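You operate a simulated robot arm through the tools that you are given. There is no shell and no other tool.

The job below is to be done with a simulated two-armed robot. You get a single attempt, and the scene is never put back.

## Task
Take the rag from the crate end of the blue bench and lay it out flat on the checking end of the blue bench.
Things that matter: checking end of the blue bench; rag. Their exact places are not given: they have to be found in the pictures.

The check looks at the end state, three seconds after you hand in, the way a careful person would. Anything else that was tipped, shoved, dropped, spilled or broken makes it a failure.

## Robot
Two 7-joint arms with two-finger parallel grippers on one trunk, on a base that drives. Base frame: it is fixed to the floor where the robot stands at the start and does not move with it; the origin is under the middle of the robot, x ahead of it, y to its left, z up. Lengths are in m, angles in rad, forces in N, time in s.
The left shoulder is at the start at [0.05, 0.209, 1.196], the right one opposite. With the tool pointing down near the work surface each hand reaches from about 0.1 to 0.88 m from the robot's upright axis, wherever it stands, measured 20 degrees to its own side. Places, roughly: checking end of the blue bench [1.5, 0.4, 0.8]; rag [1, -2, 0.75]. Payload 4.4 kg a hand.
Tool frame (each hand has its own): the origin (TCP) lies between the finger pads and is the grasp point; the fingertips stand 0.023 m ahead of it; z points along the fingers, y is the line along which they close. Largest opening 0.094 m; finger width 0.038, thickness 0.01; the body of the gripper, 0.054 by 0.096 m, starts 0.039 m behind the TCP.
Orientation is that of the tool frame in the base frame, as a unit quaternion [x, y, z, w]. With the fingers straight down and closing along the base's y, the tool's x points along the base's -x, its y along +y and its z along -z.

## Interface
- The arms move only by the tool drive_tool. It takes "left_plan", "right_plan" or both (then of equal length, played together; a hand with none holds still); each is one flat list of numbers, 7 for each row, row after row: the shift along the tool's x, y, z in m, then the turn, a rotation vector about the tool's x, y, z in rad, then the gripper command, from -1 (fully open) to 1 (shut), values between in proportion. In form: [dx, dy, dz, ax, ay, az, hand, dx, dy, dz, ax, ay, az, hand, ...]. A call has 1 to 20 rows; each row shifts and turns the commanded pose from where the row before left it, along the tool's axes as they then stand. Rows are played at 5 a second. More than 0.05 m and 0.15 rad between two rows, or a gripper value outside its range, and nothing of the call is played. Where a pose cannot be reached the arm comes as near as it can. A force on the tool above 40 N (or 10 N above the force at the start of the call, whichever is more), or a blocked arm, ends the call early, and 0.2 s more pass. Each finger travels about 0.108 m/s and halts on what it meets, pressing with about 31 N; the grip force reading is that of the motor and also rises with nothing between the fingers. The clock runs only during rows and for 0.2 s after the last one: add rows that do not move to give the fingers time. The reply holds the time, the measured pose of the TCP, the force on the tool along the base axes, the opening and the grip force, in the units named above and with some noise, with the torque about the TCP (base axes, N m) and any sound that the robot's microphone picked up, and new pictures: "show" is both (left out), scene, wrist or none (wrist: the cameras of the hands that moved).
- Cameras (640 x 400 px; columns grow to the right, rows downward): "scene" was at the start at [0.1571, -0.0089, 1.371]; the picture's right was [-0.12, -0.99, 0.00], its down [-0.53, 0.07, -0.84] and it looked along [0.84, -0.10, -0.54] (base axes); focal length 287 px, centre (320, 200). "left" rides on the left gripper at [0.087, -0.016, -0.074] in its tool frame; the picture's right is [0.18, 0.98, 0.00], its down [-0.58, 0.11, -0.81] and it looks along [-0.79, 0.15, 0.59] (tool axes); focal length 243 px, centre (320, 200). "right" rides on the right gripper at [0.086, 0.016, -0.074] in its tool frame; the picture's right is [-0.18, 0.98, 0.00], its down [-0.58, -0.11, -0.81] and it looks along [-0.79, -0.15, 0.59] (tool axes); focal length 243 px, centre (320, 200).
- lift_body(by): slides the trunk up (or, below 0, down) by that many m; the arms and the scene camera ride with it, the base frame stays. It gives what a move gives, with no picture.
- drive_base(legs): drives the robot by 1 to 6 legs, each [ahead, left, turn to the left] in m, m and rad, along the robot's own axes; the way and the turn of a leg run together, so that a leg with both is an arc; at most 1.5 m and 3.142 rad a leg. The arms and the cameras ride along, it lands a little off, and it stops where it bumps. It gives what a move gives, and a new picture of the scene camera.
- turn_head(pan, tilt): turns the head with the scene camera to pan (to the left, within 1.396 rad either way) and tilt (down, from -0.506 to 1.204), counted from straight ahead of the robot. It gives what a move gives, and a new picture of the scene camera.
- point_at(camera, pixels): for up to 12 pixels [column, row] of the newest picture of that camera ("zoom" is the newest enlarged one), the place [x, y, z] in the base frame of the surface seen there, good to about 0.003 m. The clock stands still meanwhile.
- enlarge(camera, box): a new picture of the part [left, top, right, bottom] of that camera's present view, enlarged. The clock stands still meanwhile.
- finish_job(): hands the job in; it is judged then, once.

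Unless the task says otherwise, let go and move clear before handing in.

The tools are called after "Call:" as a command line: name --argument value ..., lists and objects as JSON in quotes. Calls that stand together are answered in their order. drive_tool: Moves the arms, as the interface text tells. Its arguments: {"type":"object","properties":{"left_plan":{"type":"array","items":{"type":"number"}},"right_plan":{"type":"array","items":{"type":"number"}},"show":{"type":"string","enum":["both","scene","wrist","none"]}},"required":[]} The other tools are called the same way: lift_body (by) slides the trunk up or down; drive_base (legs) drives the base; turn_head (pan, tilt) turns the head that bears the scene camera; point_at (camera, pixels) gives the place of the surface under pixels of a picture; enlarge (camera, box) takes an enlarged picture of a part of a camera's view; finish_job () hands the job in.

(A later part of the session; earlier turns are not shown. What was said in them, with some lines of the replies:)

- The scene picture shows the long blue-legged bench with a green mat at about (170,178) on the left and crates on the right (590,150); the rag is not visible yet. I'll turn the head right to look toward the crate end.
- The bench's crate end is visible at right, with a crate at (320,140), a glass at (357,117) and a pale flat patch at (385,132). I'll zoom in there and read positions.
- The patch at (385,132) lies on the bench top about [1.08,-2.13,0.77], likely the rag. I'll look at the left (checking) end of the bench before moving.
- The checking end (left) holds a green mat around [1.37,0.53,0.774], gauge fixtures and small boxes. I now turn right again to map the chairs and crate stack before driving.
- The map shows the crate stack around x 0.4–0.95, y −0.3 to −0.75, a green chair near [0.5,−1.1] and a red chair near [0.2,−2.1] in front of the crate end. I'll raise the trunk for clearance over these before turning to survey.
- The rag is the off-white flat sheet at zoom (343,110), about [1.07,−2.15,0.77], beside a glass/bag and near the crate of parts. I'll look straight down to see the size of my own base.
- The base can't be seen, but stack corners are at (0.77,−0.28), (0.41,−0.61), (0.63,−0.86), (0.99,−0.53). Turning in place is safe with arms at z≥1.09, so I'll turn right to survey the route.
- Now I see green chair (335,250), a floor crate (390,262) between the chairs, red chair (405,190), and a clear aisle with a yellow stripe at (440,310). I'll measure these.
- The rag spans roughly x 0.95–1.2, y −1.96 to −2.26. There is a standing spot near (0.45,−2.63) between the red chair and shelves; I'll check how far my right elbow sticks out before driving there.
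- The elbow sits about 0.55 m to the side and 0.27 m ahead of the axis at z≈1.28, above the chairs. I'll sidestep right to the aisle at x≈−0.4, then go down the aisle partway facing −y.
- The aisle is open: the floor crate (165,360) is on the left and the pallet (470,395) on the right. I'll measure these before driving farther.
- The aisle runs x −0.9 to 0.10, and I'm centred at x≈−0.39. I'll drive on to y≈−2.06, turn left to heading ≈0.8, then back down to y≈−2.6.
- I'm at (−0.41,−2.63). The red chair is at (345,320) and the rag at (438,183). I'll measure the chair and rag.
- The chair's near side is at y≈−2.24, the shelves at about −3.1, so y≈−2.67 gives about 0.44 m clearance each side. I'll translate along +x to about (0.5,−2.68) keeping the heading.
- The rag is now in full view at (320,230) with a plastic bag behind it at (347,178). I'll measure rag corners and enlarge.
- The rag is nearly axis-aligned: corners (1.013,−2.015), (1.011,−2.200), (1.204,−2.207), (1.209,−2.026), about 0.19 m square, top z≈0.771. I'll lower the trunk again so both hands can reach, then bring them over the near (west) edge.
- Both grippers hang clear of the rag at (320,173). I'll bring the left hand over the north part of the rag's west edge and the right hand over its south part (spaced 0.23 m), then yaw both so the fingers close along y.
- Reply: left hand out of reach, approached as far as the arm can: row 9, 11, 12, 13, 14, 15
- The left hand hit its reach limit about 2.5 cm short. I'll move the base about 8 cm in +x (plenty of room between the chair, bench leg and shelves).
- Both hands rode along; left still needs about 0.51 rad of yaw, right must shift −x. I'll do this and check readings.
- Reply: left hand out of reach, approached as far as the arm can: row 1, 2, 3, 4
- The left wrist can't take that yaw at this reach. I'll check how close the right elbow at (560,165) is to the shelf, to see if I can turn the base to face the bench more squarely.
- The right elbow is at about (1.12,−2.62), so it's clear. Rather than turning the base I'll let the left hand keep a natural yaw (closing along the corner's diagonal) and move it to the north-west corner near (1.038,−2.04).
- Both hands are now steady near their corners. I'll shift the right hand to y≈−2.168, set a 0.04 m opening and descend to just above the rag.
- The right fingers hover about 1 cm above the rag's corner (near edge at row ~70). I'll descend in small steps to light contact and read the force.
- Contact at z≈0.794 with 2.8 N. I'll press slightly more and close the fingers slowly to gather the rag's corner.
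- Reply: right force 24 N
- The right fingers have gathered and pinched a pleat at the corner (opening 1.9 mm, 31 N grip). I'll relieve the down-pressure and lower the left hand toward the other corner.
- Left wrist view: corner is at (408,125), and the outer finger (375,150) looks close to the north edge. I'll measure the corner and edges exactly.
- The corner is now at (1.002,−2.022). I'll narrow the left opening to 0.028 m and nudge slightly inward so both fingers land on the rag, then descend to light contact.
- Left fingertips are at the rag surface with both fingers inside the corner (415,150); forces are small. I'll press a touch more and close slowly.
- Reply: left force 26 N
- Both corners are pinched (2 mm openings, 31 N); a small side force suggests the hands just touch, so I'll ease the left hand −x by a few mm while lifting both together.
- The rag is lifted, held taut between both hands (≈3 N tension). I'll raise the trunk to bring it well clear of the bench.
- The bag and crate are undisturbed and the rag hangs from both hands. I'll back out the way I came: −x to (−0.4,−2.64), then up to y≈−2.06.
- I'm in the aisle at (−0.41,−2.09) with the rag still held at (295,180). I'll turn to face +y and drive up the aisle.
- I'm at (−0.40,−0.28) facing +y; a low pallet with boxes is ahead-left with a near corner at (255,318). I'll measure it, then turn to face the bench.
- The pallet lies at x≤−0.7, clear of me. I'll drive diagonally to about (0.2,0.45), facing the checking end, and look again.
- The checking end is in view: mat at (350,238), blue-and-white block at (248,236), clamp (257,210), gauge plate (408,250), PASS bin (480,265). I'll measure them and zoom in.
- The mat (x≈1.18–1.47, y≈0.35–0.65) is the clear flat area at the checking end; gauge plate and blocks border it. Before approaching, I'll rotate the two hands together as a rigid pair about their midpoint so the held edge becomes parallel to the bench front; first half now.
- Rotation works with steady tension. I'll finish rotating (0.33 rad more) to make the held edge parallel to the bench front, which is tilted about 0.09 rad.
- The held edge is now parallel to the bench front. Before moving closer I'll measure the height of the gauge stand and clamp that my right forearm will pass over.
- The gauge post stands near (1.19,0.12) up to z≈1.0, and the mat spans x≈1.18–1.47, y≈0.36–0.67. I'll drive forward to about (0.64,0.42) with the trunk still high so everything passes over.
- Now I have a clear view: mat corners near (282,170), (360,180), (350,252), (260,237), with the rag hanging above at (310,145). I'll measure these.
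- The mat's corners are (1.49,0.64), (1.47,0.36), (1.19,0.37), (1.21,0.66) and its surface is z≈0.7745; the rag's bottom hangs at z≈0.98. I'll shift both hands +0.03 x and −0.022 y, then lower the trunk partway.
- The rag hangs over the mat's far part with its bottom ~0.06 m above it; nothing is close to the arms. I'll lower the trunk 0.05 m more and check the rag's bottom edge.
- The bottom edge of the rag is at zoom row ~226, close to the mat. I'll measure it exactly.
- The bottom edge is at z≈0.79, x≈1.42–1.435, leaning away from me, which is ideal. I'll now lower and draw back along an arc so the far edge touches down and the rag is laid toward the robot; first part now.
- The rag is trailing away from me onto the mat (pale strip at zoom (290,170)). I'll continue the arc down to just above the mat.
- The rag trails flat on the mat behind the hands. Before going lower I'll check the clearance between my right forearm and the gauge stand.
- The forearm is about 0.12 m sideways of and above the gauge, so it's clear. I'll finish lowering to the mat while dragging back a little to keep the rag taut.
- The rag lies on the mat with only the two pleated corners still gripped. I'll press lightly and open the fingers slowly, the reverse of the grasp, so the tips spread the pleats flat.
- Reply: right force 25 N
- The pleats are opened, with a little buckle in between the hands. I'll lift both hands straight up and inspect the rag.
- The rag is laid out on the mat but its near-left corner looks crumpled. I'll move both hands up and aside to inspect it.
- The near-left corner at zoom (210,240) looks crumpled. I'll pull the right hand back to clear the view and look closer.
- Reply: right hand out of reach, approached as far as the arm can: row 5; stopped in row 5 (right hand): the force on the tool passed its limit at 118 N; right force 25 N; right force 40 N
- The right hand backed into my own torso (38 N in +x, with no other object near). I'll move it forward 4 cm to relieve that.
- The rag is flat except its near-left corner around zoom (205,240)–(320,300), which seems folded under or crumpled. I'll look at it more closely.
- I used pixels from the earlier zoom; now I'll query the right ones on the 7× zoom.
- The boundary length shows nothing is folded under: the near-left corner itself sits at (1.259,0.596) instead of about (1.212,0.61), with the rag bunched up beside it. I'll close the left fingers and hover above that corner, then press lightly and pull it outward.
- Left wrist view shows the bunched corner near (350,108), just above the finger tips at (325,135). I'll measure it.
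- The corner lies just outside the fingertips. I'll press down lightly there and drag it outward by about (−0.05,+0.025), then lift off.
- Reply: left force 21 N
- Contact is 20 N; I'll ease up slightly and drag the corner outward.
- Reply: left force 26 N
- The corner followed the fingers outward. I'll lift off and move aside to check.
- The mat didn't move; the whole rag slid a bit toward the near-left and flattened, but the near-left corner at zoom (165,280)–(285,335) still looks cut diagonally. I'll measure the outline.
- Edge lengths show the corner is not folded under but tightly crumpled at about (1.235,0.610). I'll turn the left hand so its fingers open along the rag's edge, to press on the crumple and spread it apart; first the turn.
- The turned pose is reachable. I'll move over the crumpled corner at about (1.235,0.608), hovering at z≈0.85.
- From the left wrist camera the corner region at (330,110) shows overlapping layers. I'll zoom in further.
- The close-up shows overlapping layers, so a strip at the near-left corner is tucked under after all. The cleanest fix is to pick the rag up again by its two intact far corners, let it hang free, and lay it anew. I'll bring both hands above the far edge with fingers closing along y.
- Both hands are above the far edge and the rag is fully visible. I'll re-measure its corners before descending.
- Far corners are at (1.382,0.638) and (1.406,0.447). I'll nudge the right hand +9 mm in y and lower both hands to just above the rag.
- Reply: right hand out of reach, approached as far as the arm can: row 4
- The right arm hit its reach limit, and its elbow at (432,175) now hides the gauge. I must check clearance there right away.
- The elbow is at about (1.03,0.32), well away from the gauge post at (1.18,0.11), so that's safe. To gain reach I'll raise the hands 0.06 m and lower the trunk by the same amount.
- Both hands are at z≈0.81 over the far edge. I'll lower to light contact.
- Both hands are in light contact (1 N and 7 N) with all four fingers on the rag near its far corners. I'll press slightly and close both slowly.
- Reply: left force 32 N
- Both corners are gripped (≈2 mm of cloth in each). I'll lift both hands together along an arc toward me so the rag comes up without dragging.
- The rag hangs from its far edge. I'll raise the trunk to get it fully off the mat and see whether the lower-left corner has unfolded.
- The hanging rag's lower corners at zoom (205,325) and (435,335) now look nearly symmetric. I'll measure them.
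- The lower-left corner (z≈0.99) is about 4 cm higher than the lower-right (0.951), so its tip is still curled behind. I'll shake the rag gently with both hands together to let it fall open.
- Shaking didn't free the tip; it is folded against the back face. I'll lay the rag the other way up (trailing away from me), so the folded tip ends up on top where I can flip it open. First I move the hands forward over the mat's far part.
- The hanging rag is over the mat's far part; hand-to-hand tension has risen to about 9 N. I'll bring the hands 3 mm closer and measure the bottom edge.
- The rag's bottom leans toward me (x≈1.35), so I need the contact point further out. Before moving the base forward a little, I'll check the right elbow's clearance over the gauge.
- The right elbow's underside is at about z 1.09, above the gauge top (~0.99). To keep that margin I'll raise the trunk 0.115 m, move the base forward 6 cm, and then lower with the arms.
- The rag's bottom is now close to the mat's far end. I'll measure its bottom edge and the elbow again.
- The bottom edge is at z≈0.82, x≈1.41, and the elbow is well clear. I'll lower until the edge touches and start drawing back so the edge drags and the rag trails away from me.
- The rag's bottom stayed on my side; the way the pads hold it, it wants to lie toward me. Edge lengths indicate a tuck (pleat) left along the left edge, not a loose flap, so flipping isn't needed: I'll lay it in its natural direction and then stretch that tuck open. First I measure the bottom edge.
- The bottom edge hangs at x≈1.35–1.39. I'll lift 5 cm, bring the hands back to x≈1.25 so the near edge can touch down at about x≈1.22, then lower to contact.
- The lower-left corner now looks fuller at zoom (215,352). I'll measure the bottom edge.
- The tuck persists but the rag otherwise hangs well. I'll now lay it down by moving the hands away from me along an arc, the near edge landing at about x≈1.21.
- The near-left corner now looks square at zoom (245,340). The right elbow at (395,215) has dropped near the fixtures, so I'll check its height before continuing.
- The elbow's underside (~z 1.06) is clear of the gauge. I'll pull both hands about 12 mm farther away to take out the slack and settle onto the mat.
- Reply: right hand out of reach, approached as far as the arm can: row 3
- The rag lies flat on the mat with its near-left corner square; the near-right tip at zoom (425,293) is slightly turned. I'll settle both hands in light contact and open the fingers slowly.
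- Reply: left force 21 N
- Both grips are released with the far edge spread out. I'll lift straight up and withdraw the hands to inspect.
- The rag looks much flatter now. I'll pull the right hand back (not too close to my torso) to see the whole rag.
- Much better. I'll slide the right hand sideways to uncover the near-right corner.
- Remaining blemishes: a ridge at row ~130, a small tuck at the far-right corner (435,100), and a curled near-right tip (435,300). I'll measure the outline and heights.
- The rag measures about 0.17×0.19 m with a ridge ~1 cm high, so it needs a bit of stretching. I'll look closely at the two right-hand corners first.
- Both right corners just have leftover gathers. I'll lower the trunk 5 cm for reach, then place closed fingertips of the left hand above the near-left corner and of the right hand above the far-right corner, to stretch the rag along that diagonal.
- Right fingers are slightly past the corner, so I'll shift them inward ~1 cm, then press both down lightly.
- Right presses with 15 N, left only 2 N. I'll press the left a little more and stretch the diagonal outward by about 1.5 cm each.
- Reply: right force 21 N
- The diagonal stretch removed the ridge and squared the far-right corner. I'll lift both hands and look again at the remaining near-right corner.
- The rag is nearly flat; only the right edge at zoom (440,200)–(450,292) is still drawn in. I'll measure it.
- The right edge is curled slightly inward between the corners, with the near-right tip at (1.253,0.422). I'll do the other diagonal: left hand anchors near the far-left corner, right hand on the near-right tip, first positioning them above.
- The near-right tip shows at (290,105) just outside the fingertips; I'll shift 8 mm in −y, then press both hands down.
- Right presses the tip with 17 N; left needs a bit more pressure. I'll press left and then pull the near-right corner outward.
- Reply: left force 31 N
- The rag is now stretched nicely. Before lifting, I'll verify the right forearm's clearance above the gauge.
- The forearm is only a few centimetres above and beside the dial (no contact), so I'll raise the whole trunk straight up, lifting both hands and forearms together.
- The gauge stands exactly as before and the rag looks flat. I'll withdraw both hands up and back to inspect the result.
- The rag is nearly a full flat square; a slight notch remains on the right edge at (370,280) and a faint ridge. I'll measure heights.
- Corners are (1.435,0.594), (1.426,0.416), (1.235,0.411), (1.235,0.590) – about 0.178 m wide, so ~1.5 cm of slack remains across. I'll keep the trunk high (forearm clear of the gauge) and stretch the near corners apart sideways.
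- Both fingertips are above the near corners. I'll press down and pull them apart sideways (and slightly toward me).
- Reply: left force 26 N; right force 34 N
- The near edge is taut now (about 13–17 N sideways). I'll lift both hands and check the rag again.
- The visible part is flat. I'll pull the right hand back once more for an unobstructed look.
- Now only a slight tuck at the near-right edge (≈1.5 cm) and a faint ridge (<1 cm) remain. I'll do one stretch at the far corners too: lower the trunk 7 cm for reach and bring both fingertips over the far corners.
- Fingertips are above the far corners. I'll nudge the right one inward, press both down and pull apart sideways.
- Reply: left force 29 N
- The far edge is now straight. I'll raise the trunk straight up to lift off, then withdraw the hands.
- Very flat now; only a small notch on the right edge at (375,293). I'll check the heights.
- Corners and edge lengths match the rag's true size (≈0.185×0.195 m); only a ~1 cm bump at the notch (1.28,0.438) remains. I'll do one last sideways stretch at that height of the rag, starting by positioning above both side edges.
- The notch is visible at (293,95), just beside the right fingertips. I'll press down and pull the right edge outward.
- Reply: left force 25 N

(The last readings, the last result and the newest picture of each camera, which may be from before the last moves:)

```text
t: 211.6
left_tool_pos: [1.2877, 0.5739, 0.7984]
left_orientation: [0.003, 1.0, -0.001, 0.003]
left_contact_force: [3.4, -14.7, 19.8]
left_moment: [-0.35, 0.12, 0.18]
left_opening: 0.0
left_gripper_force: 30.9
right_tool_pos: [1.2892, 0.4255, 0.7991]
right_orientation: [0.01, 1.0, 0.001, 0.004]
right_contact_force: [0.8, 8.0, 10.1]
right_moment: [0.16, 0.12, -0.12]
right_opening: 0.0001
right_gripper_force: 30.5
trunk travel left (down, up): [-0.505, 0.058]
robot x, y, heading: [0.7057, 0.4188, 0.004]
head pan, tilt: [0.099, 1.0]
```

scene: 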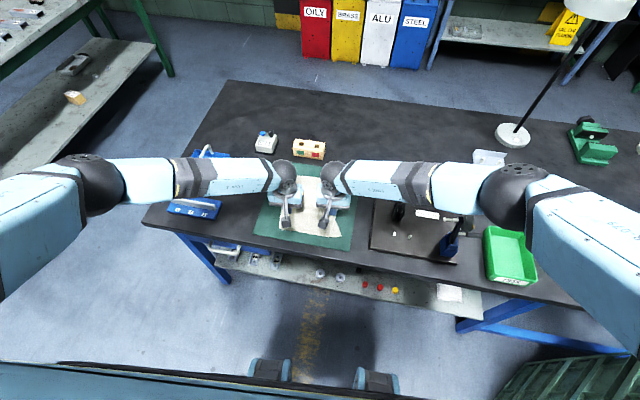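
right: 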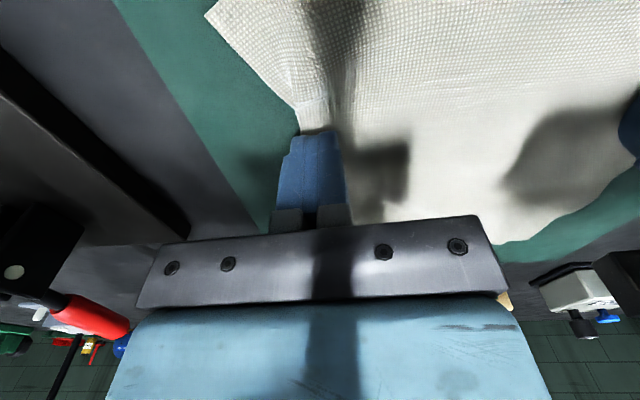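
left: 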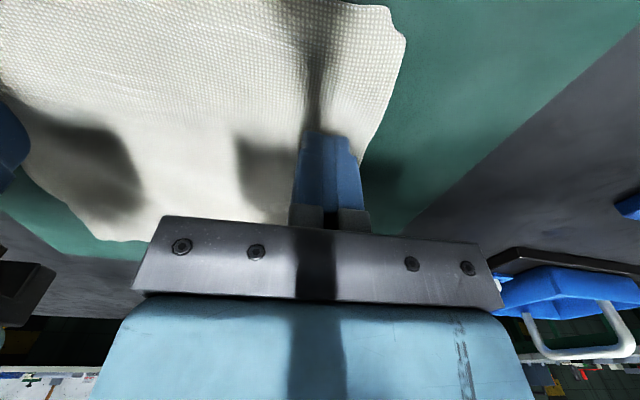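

The right edge has straightened. I'll lift both hands and withdraw to a safe pose, then take a final look.

Call:
drive_tool --left_plan '[0, 0, -0.005, 0, 0, 0, 1, 0, 0, -0.02, 0, 0, 0, 1, 0, 0, -0.035, 0, 0, 0, 1, 0.01, 0.03, -0.035, 0, 0, 0, 1, 0.03, 0.03, -0.02, 0, 0, 0, 1, 0.03, 0.03, -0.02, 0, 0, 0, 1, 0.03, 0.03, -0.02, 0, 0, 0, 1, 0.03, 0.02, 0, 0, 0, 0, 1]' --right_plan '[0, 0, -0.005, 0, 0, 0, 1, 0, 0, -0.02, 0, 0, 0, 1, 0, 0, -0.035, 0, 0, 0, 1, 0.02, 0, -0.04, 0, 0, 0, 1, 0.035, 0, -0.03, 0, 0, 0, 1, 0.035, 0, -0.03, 0, 0, 0, 1, 0.04, -0.01, -0.02, 0, 0, 0, 1, 0.04, -0.02, 0, 0, 0, 0, 1]' --show "none"

Call:
drive_tool --right_plan '[0.04, -0.02, 0, 0, 0, 0, 0, 0.04, -0.02, 0, 0, 0, 0, 0]' --left_plan '[0.02, 0, 0, 0, 0, 0, 0, 0.02, 0, 0, 0, 0, 0, 0]' --show "scene"

Call:
enlarge --camera "scene" --box '[255, 145, 385, 255]'

```text
t: 213.4
left_tool_pos: [1.1568, 0.7163, 0.9526]
left_orientation: [0.002, 1.0, 0.0, 0.002]
left_contact_force: [-0.3, -0.6, -0.1]
left_moment: [0.0, 0.0, 0.0]
left_opening: 0.0
left_gripper_force: 31.0
right_tool_pos: [1.1174, 0.3981, 0.9768]
right_orientation: [0.009, 1.0, 0.0, 0.006]
right_contact_force: [-0.6, -0.4, -0.1]
right_moment: [-0.01, -0.03, 0.02]
right_opening: 0.0
right_gripper_force: 31.0
trunk travel left (down, up): [-0.505, 0.058]
robot x, y, heading: [0.704, 0.4203, 0.003]
head pan, tilt: [0.099, 1.0]
```

```text
t: 214.0
left_tool_pos: [1.1184, 0.7159, 0.9505]
left_orientation: [0.001, 1.0, 0.0, 0.003]
left_contact_force: [0.1, -0.3, 0.5]
left_moment: [-0.01, 0.0, 0.0]
left_opening: 0.047
left_gripper_force: 0.1
right_tool_pos: [1.0373, 0.3606, 0.9764]
right_orientation: [0.01, 1.0, 0.0, 0.005]
right_contact_force: [-0.1, 0.3, -0.1]
right_moment: [-0.04, -0.02, -0.02]
right_opening: 0.0472
right_gripper_force: 0.1
trunk travel left (down, up): [-0.505, 0.058]
robot x, y, heading: [0.7027, 0.4224, -0.001]
head pan, tilt: [0.099, 1.0]
```

scene: 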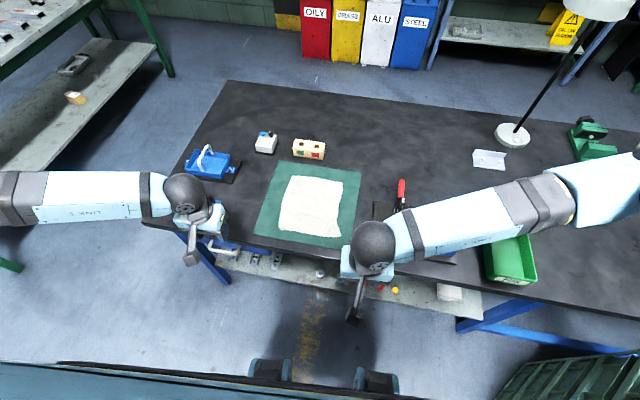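

```text
3.64 times, centred on (320, 200) of scene
```

zoom: 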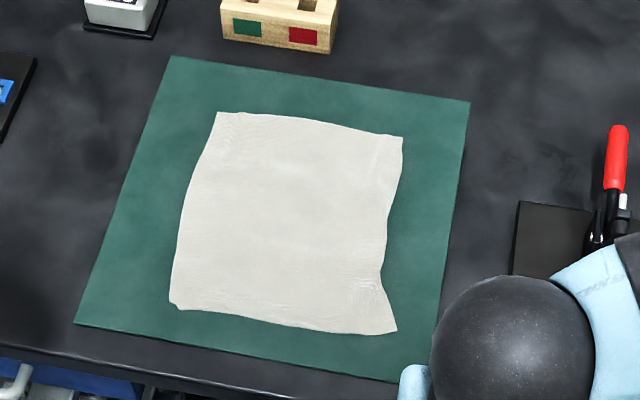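

The rag now lies as a clean, flat square on the mat. I'll back the base away a little and take a last look at the whole bench to confirm nothing else was disturbed.

Call:
drive_base --legs '[[-0.35, 0, 0]]'

Call:
turn_head --pan 0.0 --tilt 0.75

Call:
enlarge --camera "scene" --box '[150, 120, 510, 330]'

```text
t: 216.2
left_tool_pos: [0.7715, 0.7151, 0.9504]
left_orientation: [0.001, 1.0, 0.0, 0.001]
left_contact_force: [-0.9, -0.2, -0.1]
left_moment: [-0.01, 0.03, 0.0]
left_opening: 0.0468
left_gripper_force: 0.1
right_tool_pos: [0.6897, 0.3615, 0.9757]
right_orientation: [0.011, 1.0, 0.0, 0.005]
right_contact_force: [0.4, -0.4, -0.7]
right_moment: [0.04, 0.02, 0.0]
right_opening: 0.0471
right_gripper_force: 0.1
trunk travel left (down, up): [-0.505, 0.058]
robot x, y, heading: [0.3528, 0.4243, -0.004]
head pan, tilt: [0.099, 1.0]
```

scene: 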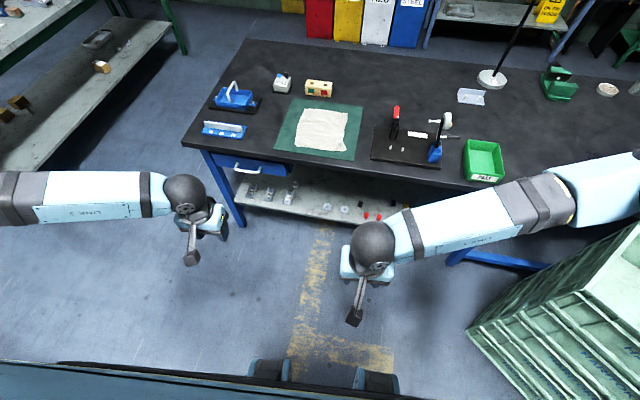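

```text
t: 217.0
left_tool_pos: [0.7715, 0.7167, 0.951]
left_orientation: [0.002, 1.0, 0.0, 0.002]
left_contact_force: [0.0, 0.7, -0.1]
left_moment: [0.02, -0.05, 0.02]
left_opening: 0.0472
left_gripper_force: 0.1
right_tool_pos: [0.6891, 0.3613, 0.9765]
right_orientation: [0.01, 1.0, 0.0, 0.004]
right_contact_force: [0.0, -0.7, -0.7]
right_moment: [0.02, 0.0, 0.01]
right_opening: 0.0469
right_gripper_force: 0.0
trunk travel left (down, up): [-0.505, 0.058]
robot x, y, heading: [0.3525, 0.4207, 0.004]
head pan, tilt: [0.0, 0.75]
```

scene: 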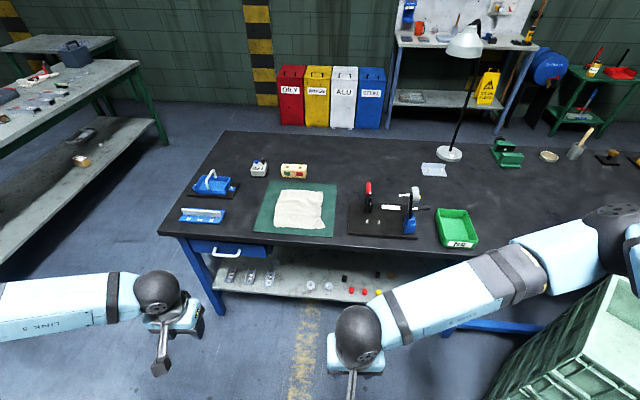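

```text
1.78 times, centred on (330, 225) of scene
```

zoom: 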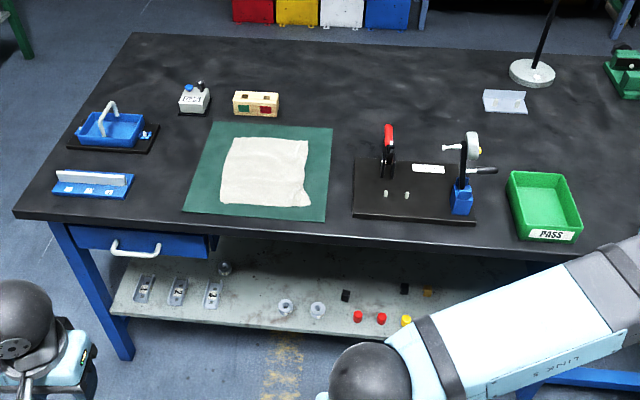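

The rag lies flat on the mat at the checking end (zoom (265,172)). The gauge, clamp, blocks, PASS bin and the rest look undisturbed, and both hands are empty and clear, so I'm handing in.

Call:
finish_job

```text
The job is handed in.
```

I moved the rag from the crate end of the blue bench and laid it on the checking end, flat on the green mat there. I have handed the job in.

- **How flat it is:** All four corners are spread out and the edges are at about the rag's full size, roughly 0.185 by 0.195 m. The last close-up showed the right edge curving in slightly. Before the final stretch there was a bump of about 1 cm at that spot; I did not measure it again afterwards.
- **How it went:** The first lay left the near-left corner crumpled. I picked the rag up again by the far corners, laid it a second time, and stretched it flat with closed fingertips.
- **Other objects:** In the last pictures the gauge stand, clamp, blocks, bins and mat all looked to be where they started. At the crate end, the bag and crate looked unmoved when I left with the rag. My right hand bumped the robot's own torso once while backing up; nothing else was near it.

Both hands are empty and clear of the bench.
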